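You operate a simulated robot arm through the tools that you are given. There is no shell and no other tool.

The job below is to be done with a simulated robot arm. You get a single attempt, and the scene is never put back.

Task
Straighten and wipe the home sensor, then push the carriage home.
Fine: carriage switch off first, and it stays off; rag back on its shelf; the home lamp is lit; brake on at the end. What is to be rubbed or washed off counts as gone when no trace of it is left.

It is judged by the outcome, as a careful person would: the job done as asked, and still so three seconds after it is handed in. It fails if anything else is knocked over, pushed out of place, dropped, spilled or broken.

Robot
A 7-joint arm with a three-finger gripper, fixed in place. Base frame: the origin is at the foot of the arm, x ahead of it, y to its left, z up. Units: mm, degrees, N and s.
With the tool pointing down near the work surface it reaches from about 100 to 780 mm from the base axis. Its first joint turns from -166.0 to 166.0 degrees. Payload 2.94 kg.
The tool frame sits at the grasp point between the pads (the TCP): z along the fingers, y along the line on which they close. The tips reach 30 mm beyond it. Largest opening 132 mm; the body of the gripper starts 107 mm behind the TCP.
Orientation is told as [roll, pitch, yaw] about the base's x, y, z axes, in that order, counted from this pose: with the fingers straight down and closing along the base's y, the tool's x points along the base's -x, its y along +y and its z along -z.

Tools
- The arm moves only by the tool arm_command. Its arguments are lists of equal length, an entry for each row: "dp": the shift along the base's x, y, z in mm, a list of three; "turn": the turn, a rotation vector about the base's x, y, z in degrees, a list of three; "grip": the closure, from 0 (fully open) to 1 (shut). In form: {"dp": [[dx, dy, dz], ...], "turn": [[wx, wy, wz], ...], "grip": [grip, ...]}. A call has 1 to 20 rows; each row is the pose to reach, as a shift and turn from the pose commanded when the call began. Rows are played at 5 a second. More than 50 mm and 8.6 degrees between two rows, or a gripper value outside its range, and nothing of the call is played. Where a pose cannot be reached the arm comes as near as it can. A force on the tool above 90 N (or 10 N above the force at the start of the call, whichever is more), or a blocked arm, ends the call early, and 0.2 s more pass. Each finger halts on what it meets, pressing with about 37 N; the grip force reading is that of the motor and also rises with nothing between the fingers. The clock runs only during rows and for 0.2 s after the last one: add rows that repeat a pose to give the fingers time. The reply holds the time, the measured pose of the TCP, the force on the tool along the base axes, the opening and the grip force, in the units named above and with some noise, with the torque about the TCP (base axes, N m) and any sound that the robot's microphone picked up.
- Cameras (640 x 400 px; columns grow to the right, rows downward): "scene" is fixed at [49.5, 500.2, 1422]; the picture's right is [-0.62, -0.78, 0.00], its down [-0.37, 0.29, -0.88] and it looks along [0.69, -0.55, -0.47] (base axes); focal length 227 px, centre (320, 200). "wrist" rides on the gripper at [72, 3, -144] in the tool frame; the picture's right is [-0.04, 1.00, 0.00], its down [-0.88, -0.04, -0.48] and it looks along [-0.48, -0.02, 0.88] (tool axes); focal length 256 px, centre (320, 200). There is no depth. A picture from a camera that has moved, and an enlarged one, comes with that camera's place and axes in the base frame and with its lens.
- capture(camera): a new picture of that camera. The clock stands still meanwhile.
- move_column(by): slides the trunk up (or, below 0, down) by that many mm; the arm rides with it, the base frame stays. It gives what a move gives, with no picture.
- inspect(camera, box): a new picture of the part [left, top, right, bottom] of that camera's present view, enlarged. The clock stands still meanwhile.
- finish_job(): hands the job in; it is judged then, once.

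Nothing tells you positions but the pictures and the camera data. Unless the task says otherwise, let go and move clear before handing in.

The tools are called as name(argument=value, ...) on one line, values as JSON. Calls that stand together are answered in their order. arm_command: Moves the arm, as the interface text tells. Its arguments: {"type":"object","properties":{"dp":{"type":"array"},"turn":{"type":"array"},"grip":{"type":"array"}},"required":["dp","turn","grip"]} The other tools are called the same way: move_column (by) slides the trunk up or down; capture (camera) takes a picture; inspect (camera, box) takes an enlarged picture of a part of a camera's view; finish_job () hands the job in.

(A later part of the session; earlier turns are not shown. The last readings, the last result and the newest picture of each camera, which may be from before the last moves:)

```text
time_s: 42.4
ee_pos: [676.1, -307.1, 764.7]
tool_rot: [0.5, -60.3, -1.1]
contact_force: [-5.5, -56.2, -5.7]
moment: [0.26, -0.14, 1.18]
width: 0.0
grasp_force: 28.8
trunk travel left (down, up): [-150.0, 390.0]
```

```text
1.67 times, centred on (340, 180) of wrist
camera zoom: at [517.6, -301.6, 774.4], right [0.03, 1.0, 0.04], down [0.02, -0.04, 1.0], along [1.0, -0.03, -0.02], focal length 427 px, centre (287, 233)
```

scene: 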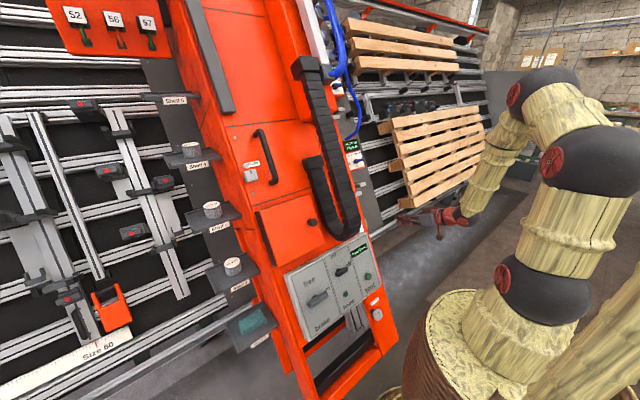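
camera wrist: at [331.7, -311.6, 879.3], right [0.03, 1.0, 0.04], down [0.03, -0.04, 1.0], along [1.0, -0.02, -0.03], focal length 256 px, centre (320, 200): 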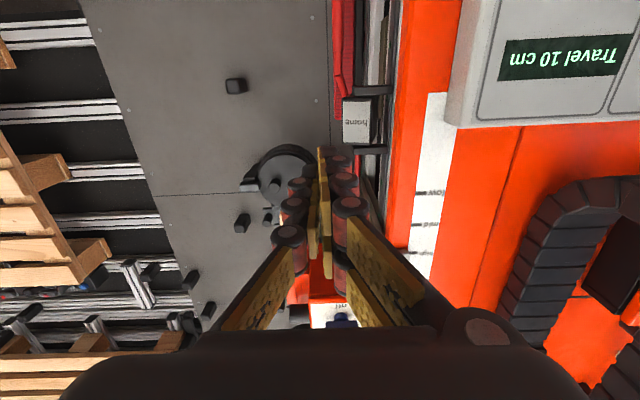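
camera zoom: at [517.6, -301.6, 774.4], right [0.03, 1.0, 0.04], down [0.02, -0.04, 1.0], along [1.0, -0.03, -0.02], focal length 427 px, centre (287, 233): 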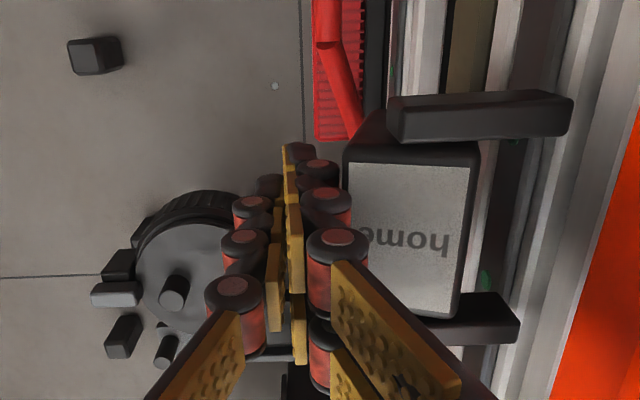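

The contact is at the box's front edge with 56 N. I'll zoom in to see whether the box has begun to rotate.

inspect(camera="wrist", box=[320, 90, 460, 210])

arm_command(dp=[[0, 0, 0], [0, 0, 0]], turn=[[0, 0, 0], [0, 0, 0]], grip=[1, 1])

inspect(camera="wrist", box=[320, 90, 460, 210])

```text
3.33 times, centred on (390, 150) of wrist
camera zoom: at [517.6, -301.6, 774.4], right [0.03, 1.0, 0.04], down [0.02, -0.04, 1.0], along [1.0, -0.03, -0.02], focal length 853 px, centre (87, 367)
```

zoom: 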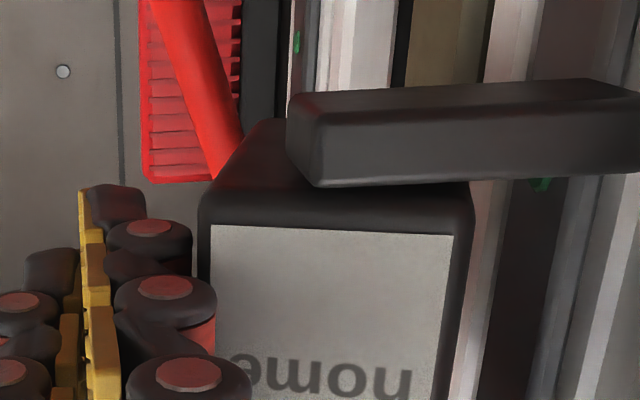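

```text
time_s: 43.0
ee_pos: [676.7, -308.0, 763.3]
tool_rot: [0.7, -60.3, -1.2]
contact_force: [-0.9, -62.4, -3.2]
moment: [0.3, -0.06, 1.21]
width: 0.2
grasp_force: 28.4
trunk travel left (down, up): [-150.0, 390.0]
```

```text
3.33 times, centred on (390, 150) of wrist
camera zoom: at [517.7, -301.4, 774.2], right [0.03, 1.0, 0.04], down [0.02, -0.04, 1.0], along [1.0, -0.03, -0.02], focal length 853 px, centre (87, 367)
```

zoom: 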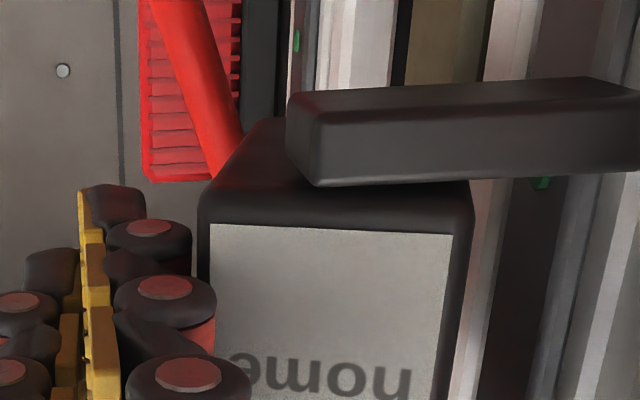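

The box hasn't rotated: my push line ran through its pivot, which must lie near the ear bars (n≈-186). A better way is to back out and press both fingertips, slightly apart in y, square onto the label face, so the raised +y edge is pushed flush.

arm_command(dp=[[0, -12, 0], [0, -24, 0], [-30, -24, 17.3], [-60, -24, 34.6], [-91, -24, 52.5], [-91, -4, 52.5], [-91, 16, 52.5], [-91, 32, 52.5], [-91, 32, 52.5]], turn=[[0, 0, 0], [0, 0, 0], [0, 0, 0], [0, 0, 0], [0, 0, 0], [0, 0, 0], [0, 0, 0], [0, 0, 0], [0, 0, 0]], grip=[1, 1, 1, 1, 1, 1, 1, 0.93, 0.93])

capture(camera="wrist")

inspect(camera="wrist", box=[240, 90, 400, 250])

```text
time_s: 45.0
ee_pos: [586.8, -267.3, 817.6]
tool_rot: [0.2, -60.0, -0.4]
contact_force: [0.7, -0.4, -0.6]
moment: [0.0, 0.01, 0.01]
width: 9.2
grasp_force: 0.1
trunk travel left (down, up): [-150.0, 390.0]
```

```text
taken
camera wrist: at [426.2, -263.8, 827.2], right [0.02, 1.0, 0.04], down [0.03, -0.04, 1.0], along [1.0, -0.02, -0.03], focal length 256 px, centre (320, 200)
```

wrist: 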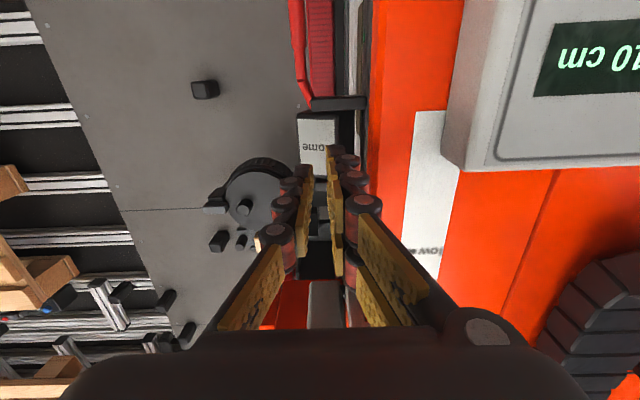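

```text
2.50 times, centred on (320, 170) of wrist
camera zoom: at [426.2, -263.8, 827.2], right [0.02, 1.0, 0.04], down [0.03, -0.04, 1.0], along [1.0, -0.02, -0.03], focal length 640 px, centre (320, 275)
```

zoom: 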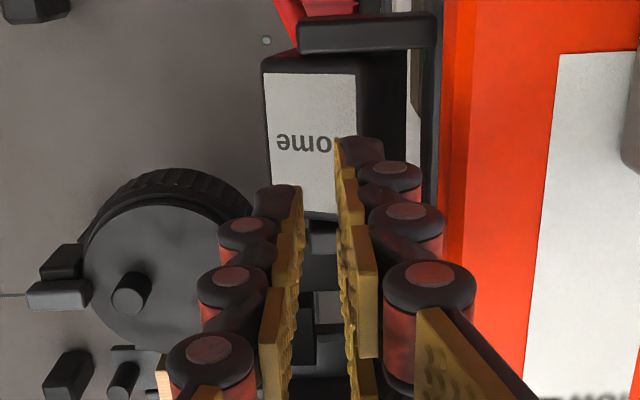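

The two tips are lined up over the label, with a few mm of clearance to the tower edge. I'll approach along the normal until just short of the label.

arm_command(dp=[[13, -1, -7.5], [26, -1, -15], [37.2, -1, -21.5], [37.2, -1, -21.5]], turn=[[0, 0, 0], [0, 0, 0], [0, 0, 0], [0, 0, 0]], grip=[0.93, 0.93, 0.93, 0.93])

inspect(camera="wrist", box=[240, 90, 400, 250])

```text
time_s: 46.0
ee_pos: [623.1, -268.5, 795.2]
tool_rot: [0.2, -60.1, -0.4]
contact_force: [-0.4, 0.4, -0.7]
moment: [0.02, 0.01, 0.02]
width: 9.4
grasp_force: 0.0
trunk travel left (down, up): [-150.0, 390.0]
```

```text
2.50 times, centred on (320, 170) of wrist
camera zoom: at [463.5, -264.5, 806.0], right [0.03, 1.0, 0.04], down [0.03, -0.04, 1.0], along [1.0, -0.02, -0.03], focal length 640 px, centre (320, 275)
```

zoom: 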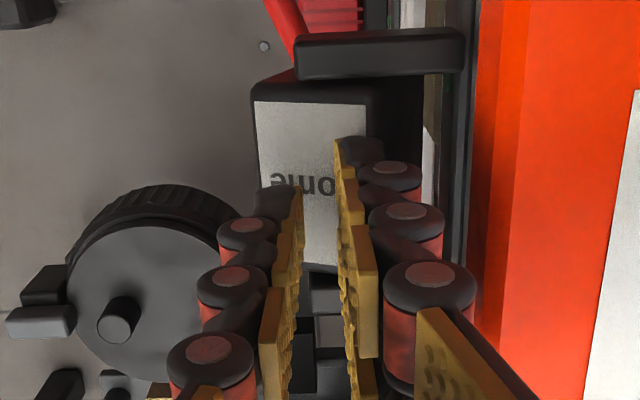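

arm_command(dp=[[1.73, 0, -1], [3.46, 0, -2], [5.2, 0, -3], [6.93, 0, -4], [6.93, 0, -4]], turn=[[0, 0, 0], [0, 0, 0], [0, 0, 0], [0, 0, 0], [0, 0, 0]], grip=[0.93, 0.93, 0.93, 0.93, 0.93])

inspect(camera="wrist", box=[280, 90, 380, 190])

```text
time_s: 47.2
ee_pos: [630.0, -268.5, 791.5]
tool_rot: [0.4, -60.2, -0.4]
contact_force: [-28.0, 13.6, 19.1]
moment: [0.16, -0.81, 0.7]
width: 10.1
grasp_force: 2.5
trunk travel left (down, up): [-150.0, 390.0]
```

```text
4.00 times, centred on (330, 140) of wrist
camera zoom: at [469.5, -263.2, 802.0], right [0.02, 1.0, 0.04], down [0.02, -0.04, 1.0], along [1.0, -0.02, -0.02], focal length 1024 px, centre (280, 440)
```

zoom: 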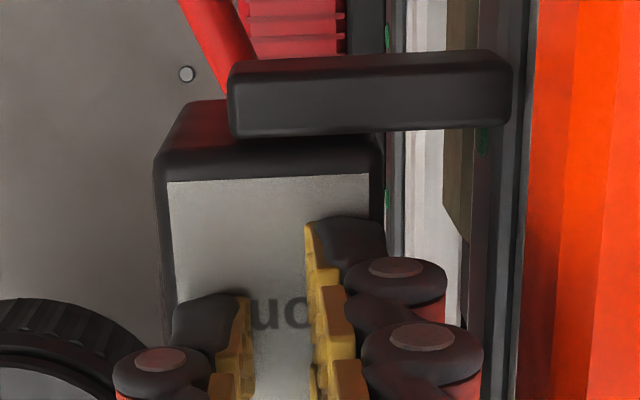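

The label edge is now parallel to the ears, so the box has rotated to straight. I'll back off and verify without contact.

arm_command(dp=[[-9, 0, 5], [-30, 0, 17.3], [-52, 0, 30], [-78, 0, 45], [-104, 0, 60], [-104, 0, 60]], turn=[[0, 0, 0], [0, 0, 0], [0, 0, 0], [0, 0, 0], [0, 0, 0], [0, 0, 0]], grip=[0.93, 0.93, 0.93, 0.93, 0.93, 0.93])

inspect(camera="wrist", box=[270, 60, 390, 180])

```text
time_s: 48.6
ee_pos: [526.4, -269.3, 852.8]
tool_rot: [0.3, -60.1, -0.5]
contact_force: [-0.6, 0.3, 0.3]
moment: [-0.02, -0.02, 0.02]
width: 9.4
grasp_force: 0.1
trunk travel left (down, up): [-150.0, 390.0]
```

```text
3.33 times, centred on (330, 120) of wrist
camera zoom: at [366.7, -265.1, 862.1], right [0.03, 1.0, 0.04], down [0.02, -0.04, 1.0], along [1.0, -0.02, -0.03], focal length 853 px, centre (287, 467)
```

zoom: 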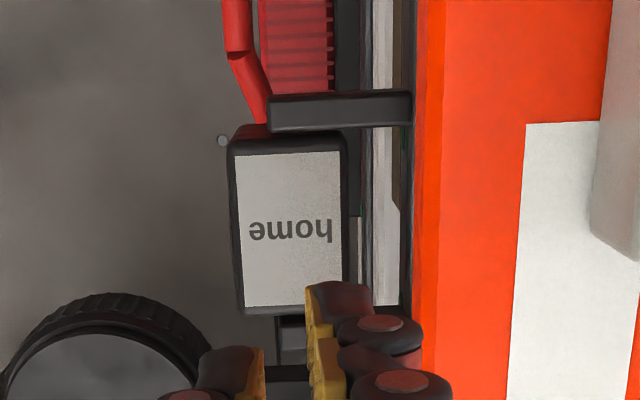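

The sensor now reads square with its ears (lens face at about y≈-287). Next is the rag on Shelf 1 on the tower's +y side, so I'll swing across in front of the panel with good clearance.

arm_command(dp=[[-30, 20, 5], [-60, 50, 5], [-90, 85, 5], [-115, 120, 5], [-126, 160, 5], [-126, 200, 5], [-126, 245, 5], [-126, 290, 5], [-126, 335, 5], [-126, 380, 5], [-126, 425, 5], [-126, 470, 5], [-126, 515, 5], [-126, 560, 5], [-126, 600, 5], [-126, 600, 5]], turn=[[0, 5, 0], [0, 10, 0], [0, 15, 0], [0, 20, 0], [0, 25, 0], [0, 30, 0], [0, 30, 0], [0, 30, 0], [0, 30, 0], [0, 30, 0], [0, 30, 0], [0, 30, 0], [0, 30, 0], [0, 30, 0], [0, 30, 0], [0, 30, 0]], grip=[0.93, 0.93, 0.93, 0.93, 0.93, 0.93, 0.93, 0.93, 0.93, 0.93, 0.93, 0.93, 0.93, 0.93, 0.93, 0.93])

capture(camera="wrist")

capture(camera="scene")

```text
time_s: 52.0
ee_pos: [401.1, 330.0, 854.4]
tool_rot: [0.0, -30.2, -0.3]
contact_force: [0.7, 0.4, 0.0]
moment: [-0.05, -0.01, 0.0]
width: 9.1
grasp_force: 0.0
trunk travel left (down, up): [-150.0, 390.0]
```

```text
taken
camera wrist: at [267.2, 334.2, 943.8], right [0.04, 1.0, 0.02], down [0.52, -0.04, 0.85], along [0.85, -0.02, -0.52], focal length 256 px, centre (320, 200)
```

wrist: 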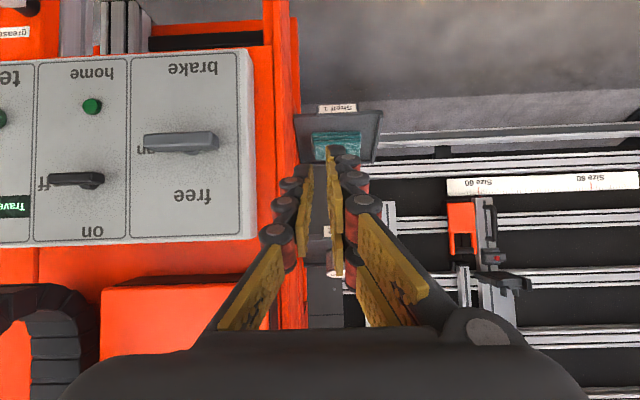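

```text
taken
```

scene: 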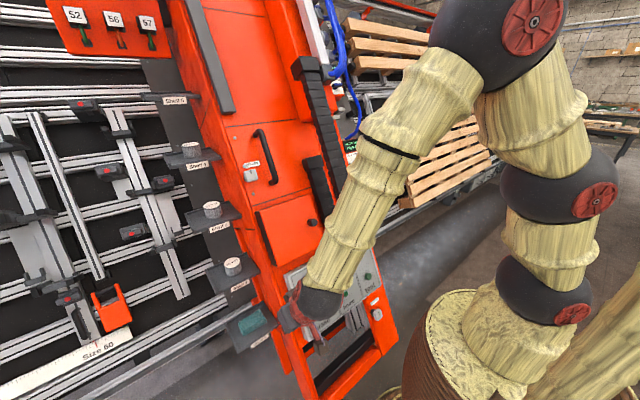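

inspect(camera="wrist", box=[280, 90, 400, 200])

inspect(camera="wrist", box=[280, 90, 440, 330])

inspect(camera="scene", box=[200, 250, 310, 360])

```text
3.64 times, centred on (340, 145) of wrist
camera zoom: at [267.2, 334.2, 943.8], right [0.04, 1.0, 0.02], down [0.52, -0.04, 0.85], along [0.85, -0.02, -0.52], focal length 931 px, centre (247, 400)
```

zoom: 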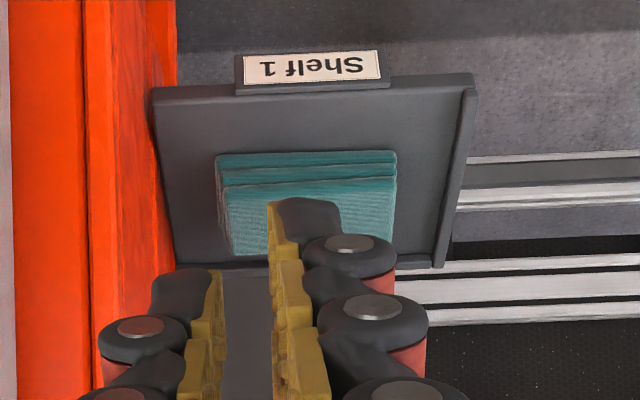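

```text
1.67 times, centred on (360, 210) of wrist
camera zoom: at [267.2, 334.2, 943.8], right [0.04, 1.0, 0.02], down [0.52, -0.04, 0.85], along [0.85, -0.02, -0.52], focal length 427 px, centre (253, 183)
```

zoom: 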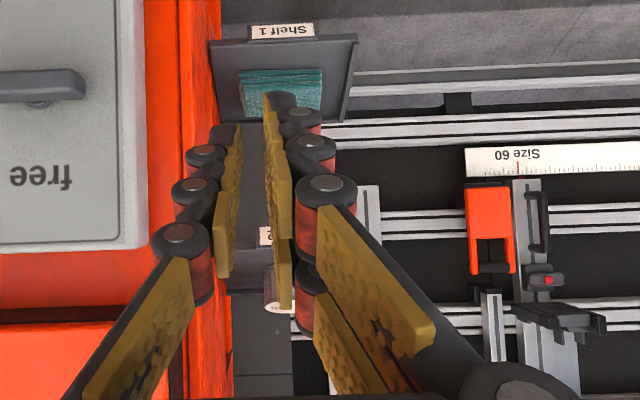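

```text
3.64 times, centred on (255, 305) of scene
camera zoom: at [49.5, 500.2, 1422.0], right [-0.62, -0.78, 0.0], down [-0.37, 0.29, -0.88], along [0.69, -0.55, -0.47], focal length 827 px, centre (556, -182)
```

zoom: 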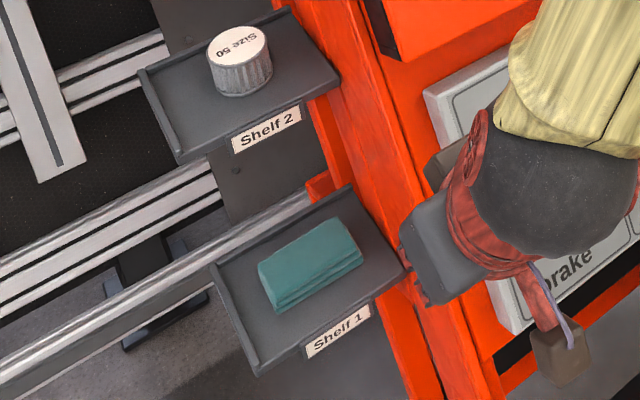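

The rag is a folded stack on Shelf 1, roughly x 614–672, y 314–407, z 580–600, with the tower flank close on its -y side (y≈286). I'll move over the shelf with the tool vertical to measure it from above.

arm_command(dp=[[25, 10, 0], [50, 20, 0], [80, 30, -5], [110, 40, -10], [135, 49, -20], [160, 49, -28], [160, 49, -28]], turn=[[0, 5, 0], [0, 10, 0], [0, 15, 0], [0, 20, 0], [0, 25, 0], [0, 30, 0], [0, 30, 0]], grip=[0.93, 0.93, 0.93, 0.93, 0.93, 0.93, 0.93])

capture(camera="wrist")

inspect(camera="wrist", box=[220, 90, 420, 260])

inspect(camera="scene", box=[200, 200, 330, 370])

```text
time_s: 53.6
ee_pos: [501.2, 363.4, 832.8]
tool_rot: [-0.2, -10.5, -0.2]
contact_force: [-0.1, 1.1, -0.8]
moment: [-0.03, 0.0, 0.01]
width: 9.3
grasp_force: 0.1
out of reach, approached as far as the arm can: row 4, 5, 6, 7
trunk travel left (down, up): [-150.0, 390.0]
```

```text
taken
camera wrist: at [405.6, 368.5, 962.9], right [0.05, 1.0, 0.0], down [0.78, -0.04, 0.63], along [0.63, -0.03, -0.78], focal length 256 px, centre (320, 200)
```

wrist: 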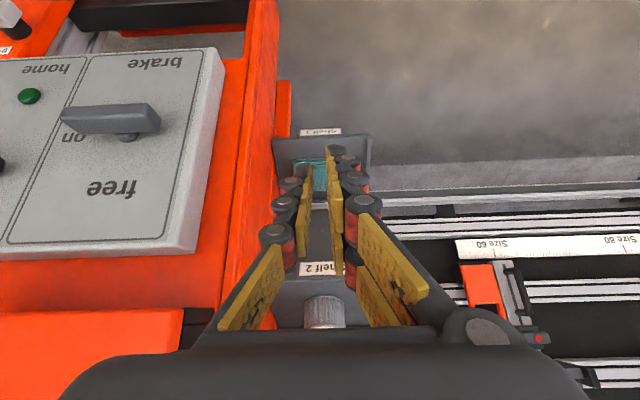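

```text
2.35 times, centred on (320, 175) of wrist
camera zoom: at [405.6, 368.5, 962.9], right [0.05, 1.0, 0.0], down [0.78, -0.04, 0.63], along [0.63, -0.03, -0.78], focal length 602 px, centre (320, 259)
```

zoom: 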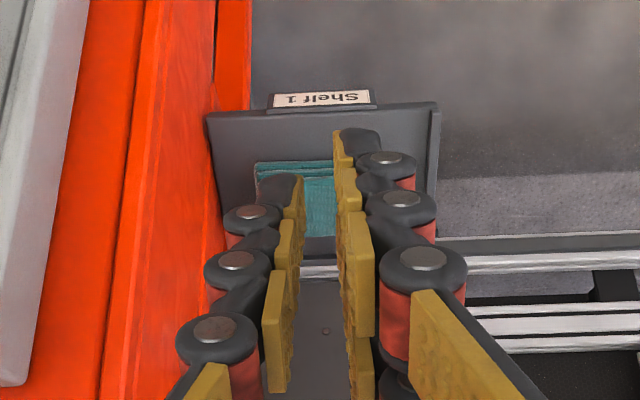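

```text
2.35 times, centred on (265, 285) of scene
camera zoom: at [49.5, 500.2, 1422.0], right [-0.62, -0.78, 0.0], down [-0.37, 0.29, -0.88], along [0.69, -0.55, -0.47], focal length 535 px, centre (449, 0)
```

zoom: 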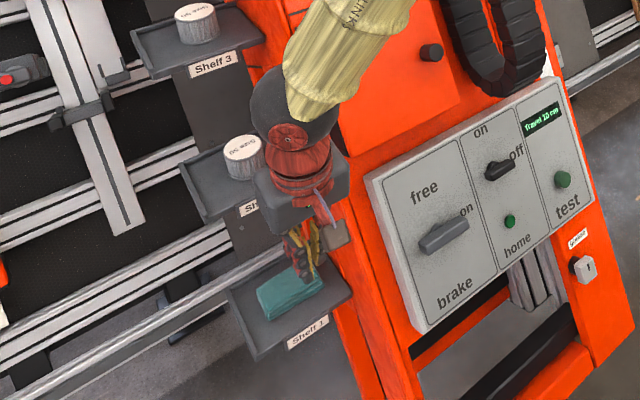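

The arm couldn't complete that pose in its present posture. It stopped clear of everything, so I'll try simply levelling the tool here to see what limits it.

arm_command(dp=[[-20, 0, 0], [-40, 0, 10], [-60, 0, 20], [-60, 0, 20]], turn=[[0, 0, 0], [0, 0, 0], [0, 0, 0], [0, 0, 0]], grip=[0.93, 0.93, 0.93, 0.93])

```text
time_s: 54.6
ee_pos: [445.0, 363.8, 852.7]
tool_rot: [-0.2, -10.5, -0.3]
contact_force: [0.0, -0.2, -0.7]
moment: [-0.01, -0.03, -0.01]
width: 9.3
grasp_force: 0.1
trunk travel left (down, up): [-150.0, 390.0]
```

arm_command(dp=[[0, 0, 0], [0, 0, 0], [0, 0, 0]], turn=[[0, 5, 0], [0, 10.5, 0], [0, 10.5, 0]], grip=[0.93, 0.93, 0.93])

arm_command(dp=[[25, 0, -20], [50, 0, -40], [75, 0, -60], [75, 0, -60]], turn=[[0, 0, 0], [0, 0, 0], [0, 0, 0], [0, 0, 0]], grip=[0.93, 0.93, 0.93, 0.93])

```text
time_s: 55.4
ee_pos: [444.8, 364.3, 853.4]
tool_rot: [-0.2, -10.4, -0.2]
contact_force: [-0.1, 0.2, 0.6]
moment: [0.03, 0.01, 0.04]
width: 9.2
grasp_force: 0.1
out of reach, approached as far as the arm can: row 1, 2, 3
trunk travel left (down, up): [-150.0, 390.0]
```

```text
time_s: 56.4
ee_pos: [520.6, 365.1, 791.8]
tool_rot: [-0.3, -10.5, -0.2]
contact_force: [-0.2, 0.3, -0.1]
moment: [-0.01, 0.02, -0.02]
width: 9.1
grasp_force: 0.1
trunk travel left (down, up): [-150.0, 390.0]
```

arm_command(dp=[[0, 0, 0], [0, 0, 0], [0, 0, 0]], turn=[[0, 5, 0], [0, 10.4, 0], [0, 10.4, 0]], grip=[0.93, 0.93, 0.93])

capture(camera="scene")

```text
time_s: 57.2
ee_pos: [518.7, 365.6, 793.0]
tool_rot: [-0.2, -10.4, -0.2]
contact_force: [0.0, 0.8, 0.3]
moment: [0.03, -0.02, -0.01]
width: 9.3
grasp_force: 0.0
out of reach, approached as far as the arm can: row 1, 2, 3
trunk travel left (down, up): [-150.0, 390.0]
```

```text
taken
```

scene: 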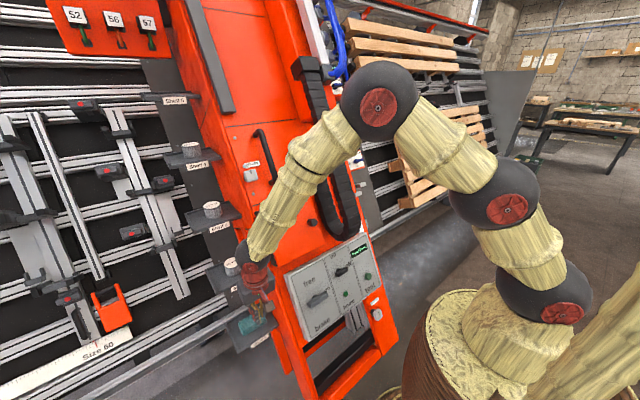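

The limit is a wrist joint; a slight forward pitch is fine for a grasp closing along y anyway. I'll open the fingers here, which is clear of the tower front, so the camera can see the rag between them.

arm_command(dp=[[0, 0, 0], [0, 0, 0], [0, 0, 0], [0, 0, 0], [0, 0, 0], [0, 0, 0], [0, 0, 0], [0, 0, 0]], turn=[[0, 0, 0], [0, 0, 0], [0, 0, 0], [0, 0, 0], [0, 0, 0], [0, 0, 0], [0, 0, 0], [0, 0, 0]], grip=[0.8, 0.65, 0.5, 0.35, 0.2, 0.1, 0.1, 0.1])

capture(camera="wrist")

inspect(camera="wrist", box=[260, 100, 380, 220])

```text
time_s: 59.0
ee_pos: [519.9, 364.9, 792.0]
tool_rot: [-0.3, -10.4, -0.2]
contact_force: [0.6, -1.0, 0.3]
moment: [0.01, 0.01, -0.03]
width: 118.8
grasp_force: 0.1
trunk travel left (down, up): [-150.0, 390.0]
```

```text
taken
camera wrist: at [423.5, 369.7, 922.7], right [0.05, 1.0, 0.0], down [0.78, -0.04, 0.63], along [0.63, -0.03, -0.78], focal length 256 px, centre (320, 200)
```

wrist: 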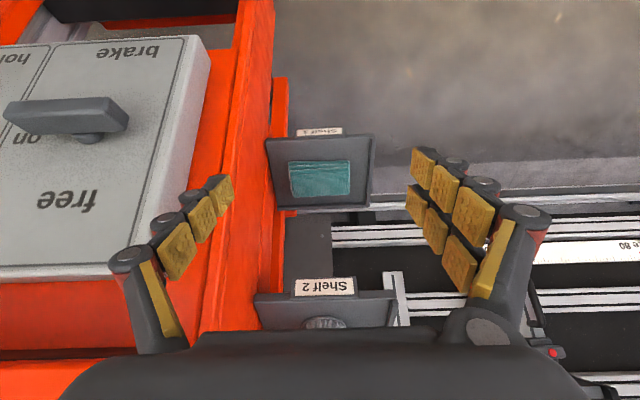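

```text
3.33 times, centred on (320, 160) of wrist
camera zoom: at [423.5, 369.7, 922.7], right [0.05, 1.0, 0.0], down [0.78, -0.04, 0.63], along [0.63, -0.03, -0.78], focal length 853 px, centre (320, 333)
```

zoom: 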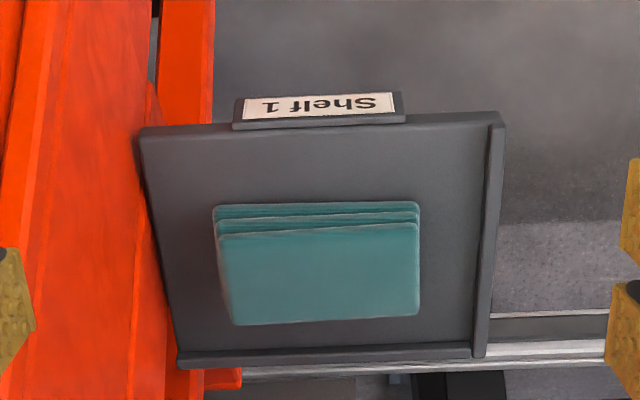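

Now the rag is clear: top face x 620–668, y 317–403, z≈610 on the tray, with a gap of about 29 mm to the tower flank at y≈287. I'll move above it with the fingers at about 95 mm opening, centred at y≈360.

arm_command(dp=[[20, -1, -15], [40, -2, -30], [60, -3, -45], [80, -4, -60], [95, -5, -75], [95, -5, -75]], turn=[[0, 0, 0], [0, 0, 0], [0, 0, 0], [0, 0, 0], [0, 0, 0], [0, 0, 0]], grip=[0.15, 0.2, 0.25, 0.28, 0.28, 0.28])

capture(camera="wrist")

inspect(camera="wrist", box=[220, 80, 420, 260])

```text
time_s: 60.4
ee_pos: [608.3, 355.8, 713.5]
tool_rot: [-0.4, -10.6, -0.3]
contact_force: [0.1, 0.3, 0.5]
moment: [0.01, 0.01, 0.02]
width: 94.8
grasp_force: 0.1
out of reach, approached as far as the arm can: row 5, 6
trunk travel left (down, up): [-150.0, 390.0]
```

```text
taken
camera wrist: at [512.4, 360.9, 843.5], right [0.05, 1.0, 0.0], down [0.78, -0.04, 0.63], along [0.63, -0.03, -0.78], focal length 256 px, centre (320, 200)
```

wrist: 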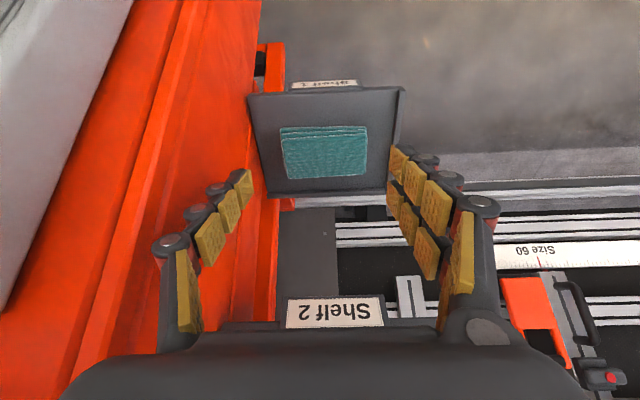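

```text
2.22 times, centred on (320, 170) of wrist
camera zoom: at [512.4, 360.9, 843.5], right [0.05, 1.0, 0.0], down [0.78, -0.04, 0.63], along [0.63, -0.03, -0.78], focal length 569 px, centre (320, 267)
```

zoom: 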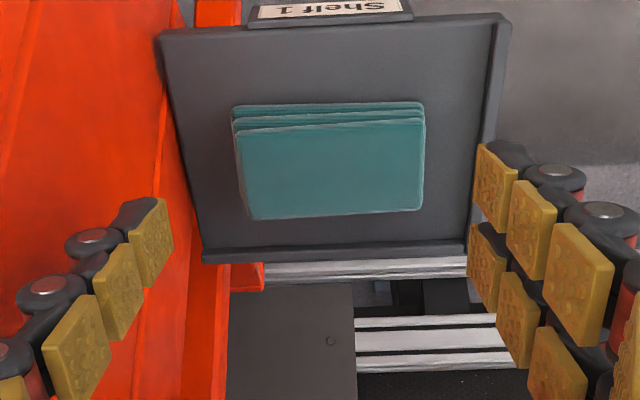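

The reach limit depends on pitch, so I'll use a 30° forward pitch. The rag centre is y≈360.4, and I'll use a 91 mm opening to keep the -y finger off the tower flank.

arm_command(dp=[[-5, 1.5, 4], [-5, 3, 4], [-5, 4.6, 4], [0, 4.6, 4], [0, 4.6, 4]], turn=[[0, -5, 0], [0, -10, 0.1], [0, -15, 0.2], [0, -19.5, 0.3], [0, -19.5, 0.3]], grip=[0.3, 0.31, 0.31, 0.31, 0.31])

inspect(camera="wrist", box=[200, 80, 440, 280])

```text
time_s: 61.6
ee_pos: [608.8, 359.7, 718.8]
tool_rot: [-0.2, -29.9, 0.0]
contact_force: [-0.1, -0.2, -0.4]
moment: [-0.01, 0.04, -0.01]
width: 91.1
grasp_force: 0.0
trunk travel left (down, up): [-150.0, 390.0]
```

```text
2.00 times, centred on (320, 180) of wrist
camera zoom: at [475.7, 364.1, 807.9], right [0.04, 1.0, 0.02], down [0.52, -0.04, 0.85], along [0.85, -0.02, -0.53], focal length 512 px, centre (320, 240)
```

zoom: 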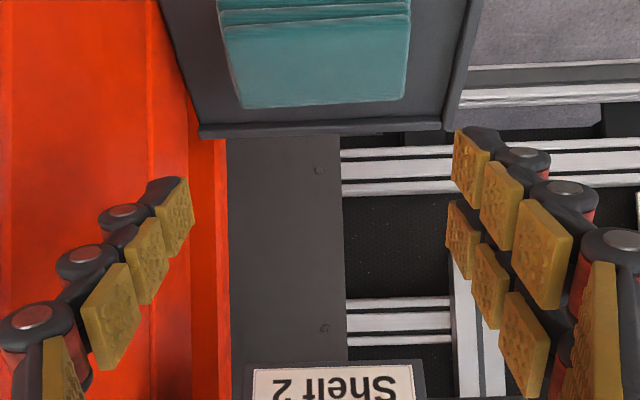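

arm_command(dp=[[7, 0, -25], [14, 0, -50], [17, 0, -60], [17, 0, -60]], turn=[[0, 0, 0], [0, 0, 0], [0, 0, 0], [0, 0, 0]], grip=[0.31, 0.31, 0.31, 0.31])

inspect(camera="wrist", box=[200, 60, 440, 260])

inspect(camera="scene", box=[200, 250, 310, 360])

```text
time_s: 62.6
ee_pos: [626.0, 359.5, 657.2]
tool_rot: [-0.1, -30.0, 0.1]
contact_force: [0.9, -1.2, 0.2]
moment: [0.04, -0.02, -0.01]
width: 91.0
grasp_force: 0.1
trunk travel left (down, up): [-150.0, 390.0]
```

```text
2.00 times, centred on (320, 160) of wrist
camera zoom: at [492.9, 364.4, 747.1], right [0.04, 1.0, 0.02], down [0.53, -0.04, 0.85], along [0.85, -0.02, -0.53], focal length 512 px, centre (320, 280)
```

zoom: 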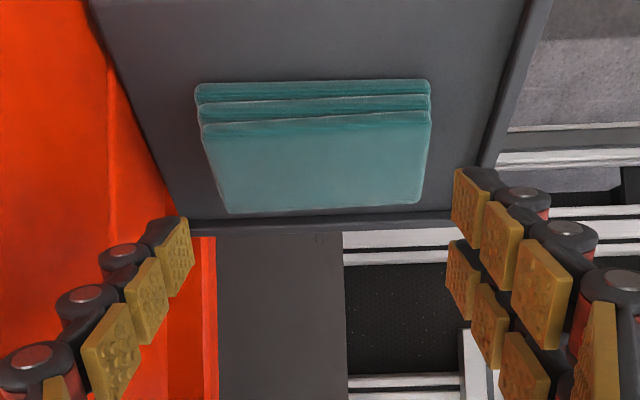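

```text
3.64 times, centred on (255, 305) of scene
camera zoom: at [49.5, 500.2, 1422.0], right [-0.62, -0.78, 0.0], down [-0.37, 0.29, -0.88], along [0.69, -0.55, -0.47], focal length 827 px, centre (556, -182)
```

zoom: 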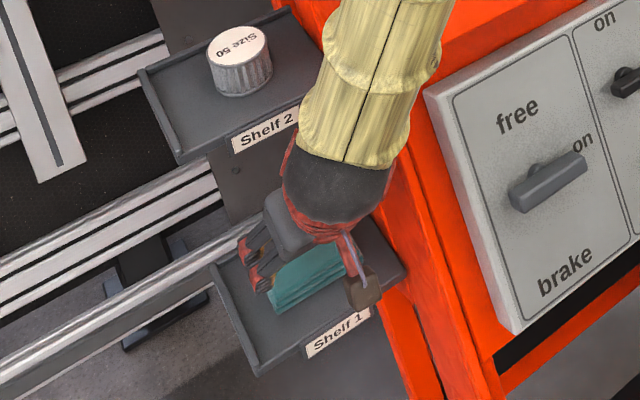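

Rag lies centred between the fingers. Final descent, in small steps, watching for tray contact.

arm_command(dp=[[1.5, 0, -10], [3, 0, -20], [4, 0, -28], [4, 0, -28]], turn=[[0, 0, 0], [0, 0, 0], [0, 0, 0], [0, 0, 0]], grip=[0.31, 0.31, 0.31, 0.31])

inspect(camera="wrist", box=[200, 60, 440, 260])

```text
time_s: 63.6
ee_pos: [629.7, 359.9, 628.7]
tool_rot: [-0.3, -29.9, 0.1]
contact_force: [0.4, 0.7, 0.3]
moment: [0.02, 0.0, -0.01]
width: 90.9
grasp_force: 0.1
trunk travel left (down, up): [-150.0, 390.0]
```

```text
2.00 times, centred on (320, 160) of wrist
camera zoom: at [497.0, 363.8, 719.0], right [0.04, 1.0, 0.02], down [0.53, -0.04, 0.85], along [0.85, -0.02, -0.53], focal length 512 px, centre (320, 280)
```

zoom: 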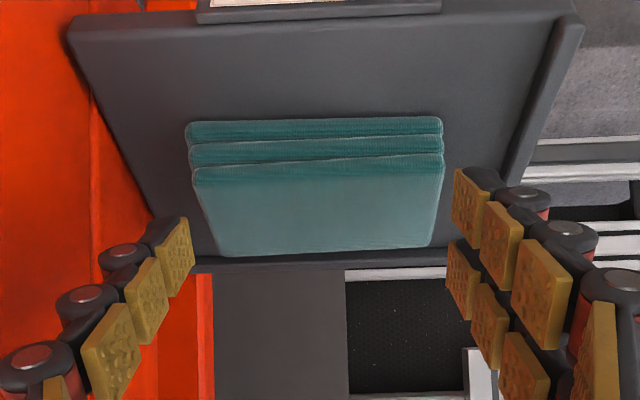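

arm_command(dp=[[0.5, 0, -2], [1, 0, -4], [1, 0, -4]], turn=[[0, 0, 0], [0, 0, 0], [0, 0, 0]], grip=[0.31, 0.31, 0.31])

arm_command(dp=[[0, 0, 0], [0, 0, 0], [0, 0, 0], [0, 0, 0]], turn=[[0, 0, 0], [0, 0, 0], [0, 0, 0], [0, 0, 0]], grip=[0.34, 0.37, 0.4, 0.4])

inspect(camera="wrist", box=[200, 60, 440, 260])

```text
time_s: 64.4
ee_pos: [630.7, 360.6, 624.7]
tool_rot: [-0.3, -29.9, 0.1]
contact_force: [-0.4, -0.2, -0.4]
moment: [-0.02, 0.02, 0.01]
width: 91.1
grasp_force: 0.1
trunk travel left (down, up): [-150.0, 390.0]
```

```text
time_s: 65.4
ee_pos: [630.8, 360.1, 625.3]
tool_rot: [-0.2, -29.9, 0.1]
contact_force: [-0.3, 0.4, -0.1]
moment: [0.0, 0.04, -0.01]
width: 79.0
grasp_force: 0.1
trunk travel left (down, up): [-150.0, 390.0]
```

```text
2.00 times, centred on (320, 160) of wrist
camera zoom: at [497.9, 363.8, 715.5], right [0.04, 1.0, 0.02], down [0.53, -0.04, 0.85], along [0.85, -0.02, -0.53], focal length 512 px, centre (320, 280)
```

zoom: 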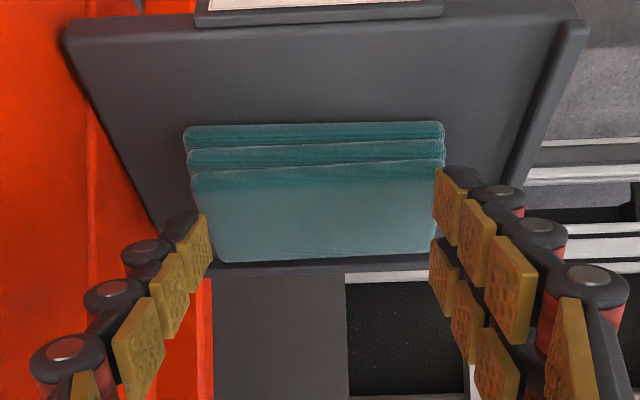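

arm_command(dp=[[0, 0, 0], [0, 0, 0], [0, 0, 0], [0, 0, 0]], turn=[[0, 0, 0], [0, 0, 0], [0, 0, 0], [0, 0, 0]], grip=[0.43, 0.46, 0.48, 0.48])

inspect(camera="wrist", box=[200, 60, 440, 260])

inspect(camera="scene", box=[200, 250, 310, 360])

```text
time_s: 66.4
ee_pos: [631.6, 359.3, 625.7]
tool_rot: [-0.1, -29.9, 0.1]
contact_force: [0.7, -0.7, -0.6]
moment: [0.04, 0.03, -0.02]
width: 68.4
grasp_force: 0.0
trunk travel left (down, up): [-150.0, 390.0]
```

```text
2.00 times, centred on (320, 160) of wrist
camera zoom: at [497.9, 363.8, 715.5], right [0.04, 1.0, 0.02], down [0.53, -0.04, 0.85], along [0.85, -0.02, -0.53], focal length 512 px, centre (320, 280)
```

zoom: 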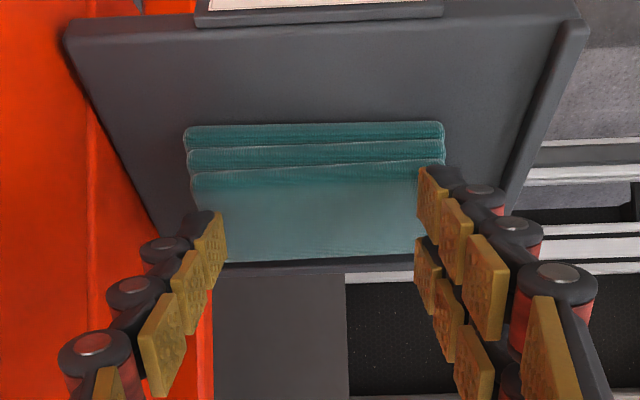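

```text
3.64 times, centred on (255, 305) of scene
camera zoom: at [49.5, 500.2, 1422.0], right [-0.62, -0.78, 0.0], down [-0.37, 0.29, -0.88], along [0.69, -0.55, -0.47], focal length 827 px, centre (556, -182)
```

zoom: 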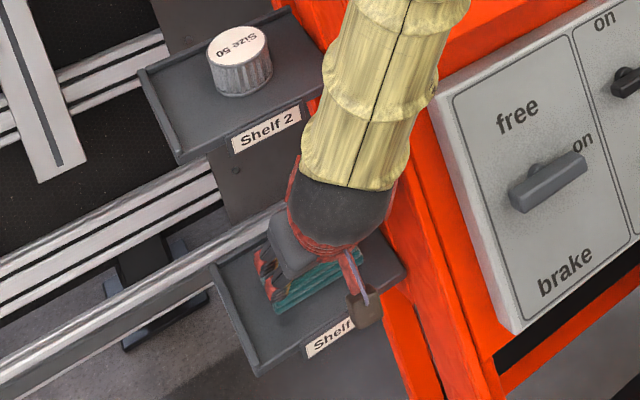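

No contact yet: the fingertips are still above the rag. Re-triangulating from two wrist views puts the rag lower and further in, at about x 636–686, y 308–408, z 555–583. I'll check the flank clearance before going deeper.

capture(camera="wrist")

inspect(camera="wrist", box=[100, 20, 300, 220])

inspect(camera="scene", box=[220, 240, 300, 330])

```text
taken
camera wrist: at [497.9, 363.8, 715.5], right [0.04, 1.0, 0.02], down [0.53, -0.04, 0.85], along [0.85, -0.02, -0.53], focal length 256 px, centre (320, 200)
```

wrist: 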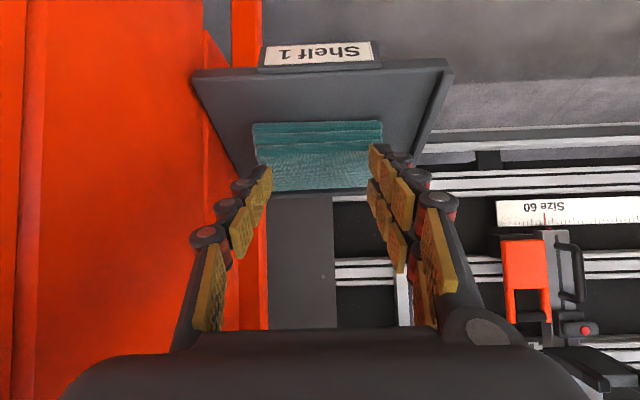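

```text
2.00 times, centred on (200, 120) of wrist
camera zoom: at [497.9, 363.8, 715.5], right [0.04, 1.0, 0.02], down [0.53, -0.04, 0.85], along [0.85, -0.02, -0.53], focal length 512 px, centre (560, 360)
```

zoom: 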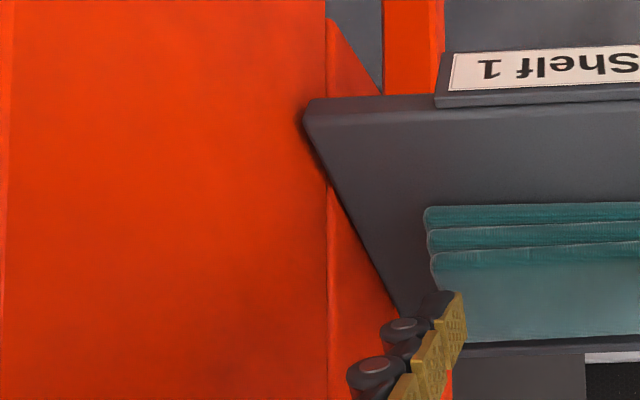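

```text
4.44 times, centred on (260, 285) of scene
camera zoom: at [49.5, 500.2, 1422.0], right [-0.62, -0.78, 0.0], down [-0.37, 0.29, -0.88], along [0.69, -0.55, -0.47], focal length 1011 px, centre (587, -178)
```

zoom: 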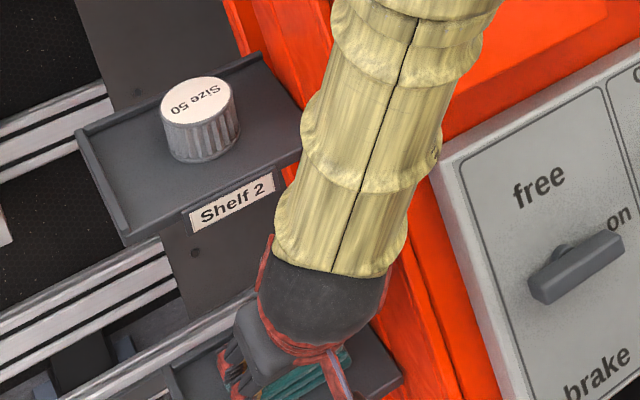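

The flank beside the rag is at y≈276, so a 110 mm opening centred at y≈359 leaves about 9 mm on that side. I'll rise, lower the trunk another 100 mm for reach, and come back down.

arm_command(dp=[[-5, 0, 40], [-12, 0, 80], [-20, 0, 120], [-20, 0, 140], [-20, 0, 140]], turn=[[0, 0, 0], [0, 0, 0], [0, 0, 0], [0, 0, 0], [0, 0, 0]], grip=[0.48, 0.4, 0.3, 0.2, 0.167])

move_column(by=-100)

capture(camera="wrist")

```text
time_s: 67.6
ee_pos: [612.7, 359.4, 765.9]
tool_rot: [-0.2, -29.9, 0.1]
contact_force: [0.0, 0.0, 0.4]
moment: [0.04, -0.03, 0.0]
width: 110.0
grasp_force: 0.0
trunk travel left (down, up): [-150.0, 390.0]
```

```text
time_s: 68.9
ee_pos: [611.2, 359.3, 666.1]
tool_rot: [-0.1, -29.9, 0.1]
contact_force: [1.0, 0.1, 0.6]
moment: [0.02, -0.02, -0.01]
width: 109.9
grasp_force: 0.0
trunk travel left (down, up): [-50.0, 490.0]
```

```text
taken
camera wrist: at [478.4, 364.3, 756.8], right [0.04, 1.0, 0.02], down [0.52, -0.04, 0.85], along [0.85, -0.02, -0.53], focal length 256 px, centre (320, 200)
```

wrist: 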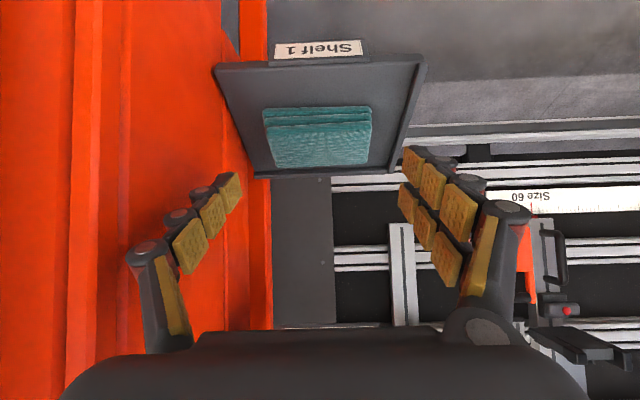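

inspect(camera="wrist", box=[200, 60, 440, 200])

```text
2.67 times, centred on (320, 130) of wrist
camera zoom: at [478.4, 364.3, 756.8], right [0.04, 1.0, 0.02], down [0.52, -0.04, 0.85], along [0.85, -0.02, -0.53], focal length 683 px, centre (320, 387)
```

zoom: 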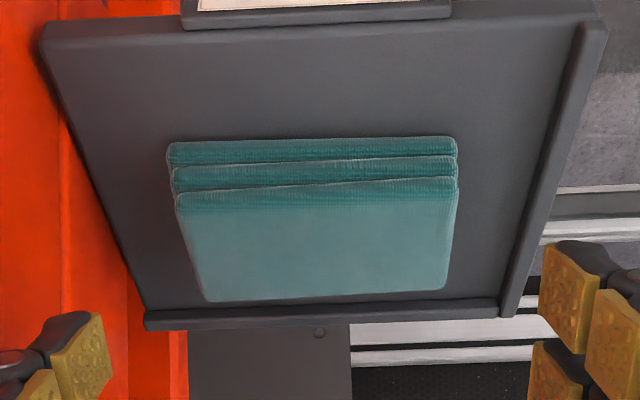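

arm_command(dp=[[9, -0.5, -18], [18, -0.8, -36], [18, -0.8, -36]], turn=[[0, 0, 0], [0, 0, 0], [0, 0, 0]], grip=[0.167, 0.167, 0.167])

capture(camera="wrist")

inspect(camera="wrist", box=[160, 80, 320, 240])

```text
time_s: 69.7
ee_pos: [630.1, 359.8, 631.0]
tool_rot: [-0.2, -30.0, 0.1]
contact_force: [-0.2, 0.0, -0.1]
moment: [-0.01, 0.02, 0.0]
width: 110.0
grasp_force: 0.1
trunk travel left (down, up): [-50.0, 490.0]
```

```text
taken
camera wrist: at [496.5, 363.9, 720.0], right [0.04, 1.0, 0.02], down [0.53, -0.04, 0.85], along [0.85, -0.02, -0.53], focal length 256 px, centre (320, 200)
```

wrist: 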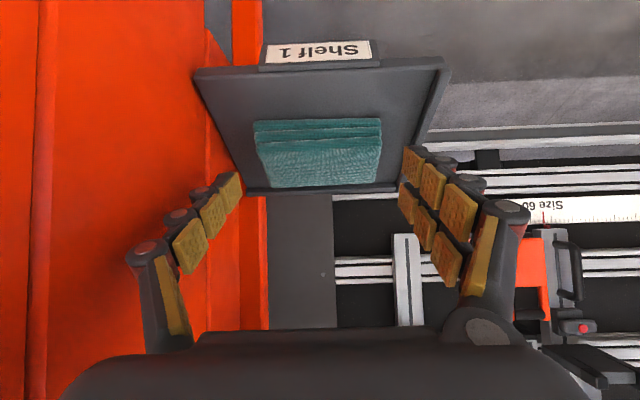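

```text
2.50 times, centred on (240, 160) of wrist
camera zoom: at [496.5, 363.9, 720.0], right [0.04, 1.0, 0.02], down [0.53, -0.04, 0.85], along [0.85, -0.02, -0.53], focal length 640 px, centre (520, 300)
```

zoom: 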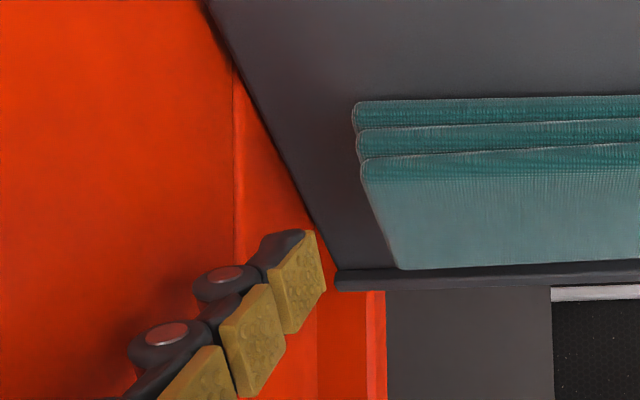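

There are still about 9 mm to the flank and no contact. I'll continue down in small steps to bring the tips alongside the rag.

arm_command(dp=[[5, 0.3, -12], [10, 0.3, -24], [14, 0.3, -33], [14, 0.3, -33]], turn=[[0, 0, 0], [0, 0, 0], [0, 0, 0], [0, 0, 0]], grip=[0.167, 0.167, 0.167, 0.167])

capture(camera="wrist")

inspect(camera="wrist", box=[200, 60, 440, 260])

```text
time_s: 70.7
ee_pos: [642.9, 358.9, 596.9]
tool_rot: [-0.2, -29.8, 0.1]
contact_force: [0.3, 0.0, -0.2]
moment: [0.06, -0.02, -0.01]
width: 110.3
grasp_force: 0.0
trunk travel left (down, up): [-50.0, 490.0]
```

```text
taken
camera wrist: at [510.1, 363.3, 687.6], right [0.04, 1.0, 0.02], down [0.53, -0.04, 0.85], along [0.85, -0.02, -0.53], focal length 256 px, centre (320, 200)
```

wrist: 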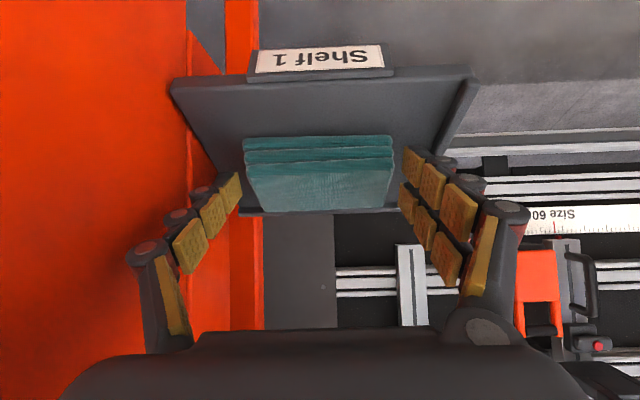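

```text
2.00 times, centred on (320, 160) of wrist
camera zoom: at [510.1, 363.3, 687.6], right [0.04, 1.0, 0.02], down [0.53, -0.04, 0.85], along [0.85, -0.02, -0.53], focal length 512 px, centre (320, 280)
```

zoom: 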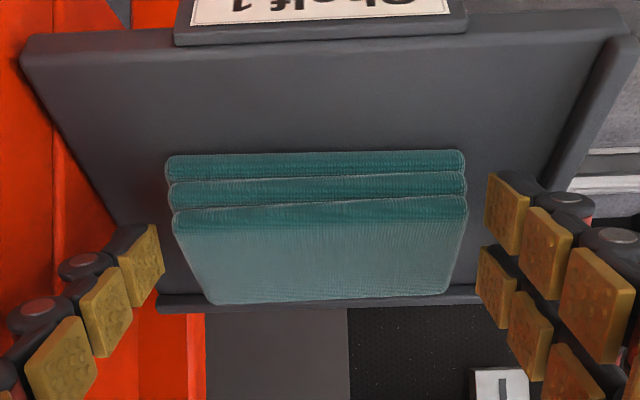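

Tips are alongside the rag with no contact. Closing slowly.

arm_command(dp=[[0, 0, 0], [0, 0, 0], [0, 0, 0], [0, 0, 0], [0, 0, 0], [0, 0, 0]], turn=[[0, 0, 0], [0, 0, 0], [0, 0, 0], [0, 0, 0], [0, 0, 0], [0, 0, 0]], grip=[0.2, 0.23, 0.26, 0.29, 0.32, 0.32])

inspect(camera="wrist", box=[200, 60, 440, 260])

```text
time_s: 72.1
ee_pos: [644.0, 358.7, 598.6]
tool_rot: [-0.2, -29.9, 0.1]
contact_force: [-1.0, -0.7, 3.8]
moment: [-0.17, 0.04, 0.01]
width: 98.8
grasp_force: 36.8
trunk travel left (down, up): [-50.0, 490.0]
```

```text
2.00 times, centred on (320, 160) of wrist
camera zoom: at [510.1, 363.3, 688.1], right [0.04, 1.0, 0.02], down [0.52, -0.04, 0.85], along [0.85, -0.02, -0.53], focal length 512 px, centre (320, 280)
```

zoom: 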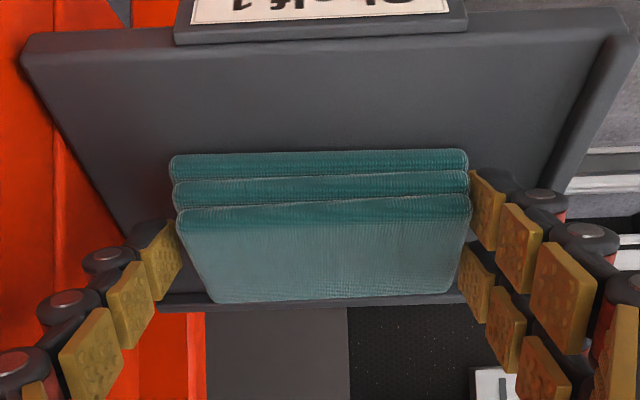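

The rag is gripped at 98.8 mm with full grip force. Lifting gently.

arm_command(dp=[[0, 0, 10], [0, 0, 25], [-5, 0, 45], [-15, 0, 75], [-30, 0, 105], [-45, 0, 135], [-45, 0, 135]], turn=[[0, 0, 0], [0, 0, 0], [0, 0, 0], [0, 0, 0], [0, 0, 0], [0, 0, 0], [0, 0, 0]], grip=[0.4, 0.4, 0.4, 0.4, 0.4, 0.4, 0.4])

capture(camera="wrist")

inspect(camera="scene", box=[180, 200, 340, 360])

```text
time_s: 73.7
ee_pos: [600.7, 360.2, 732.1]
tool_rot: [-0.1, -29.8, 0.1]
contact_force: [-0.3, -0.6, -1.0]
moment: [0.0, -0.05, -0.02]
width: 98.6
grasp_force: 37.0
trunk travel left (down, up): [-50.0, 490.0]
```

```text
taken
camera wrist: at [467.3, 364.5, 823.6], right [0.04, 1.0, 0.02], down [0.52, -0.04, 0.85], along [0.85, -0.02, -0.53], focal length 256 px, centre (320, 200)
```

wrist: 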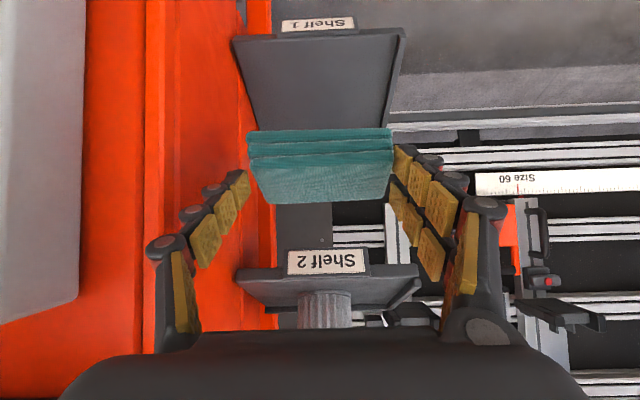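

```text
2.50 times, centred on (260, 280) of scene
camera zoom: at [49.5, 500.2, 1422.0], right [-0.62, -0.78, 0.0], down [-0.37, 0.29, -0.88], along [0.69, -0.55, -0.47], focal length 568 px, centre (470, 0)
```

zoom: 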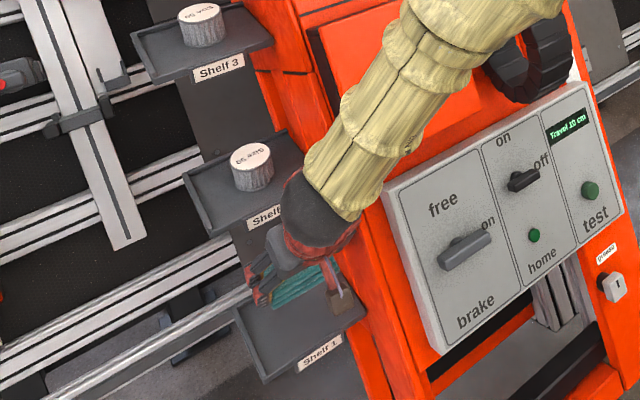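

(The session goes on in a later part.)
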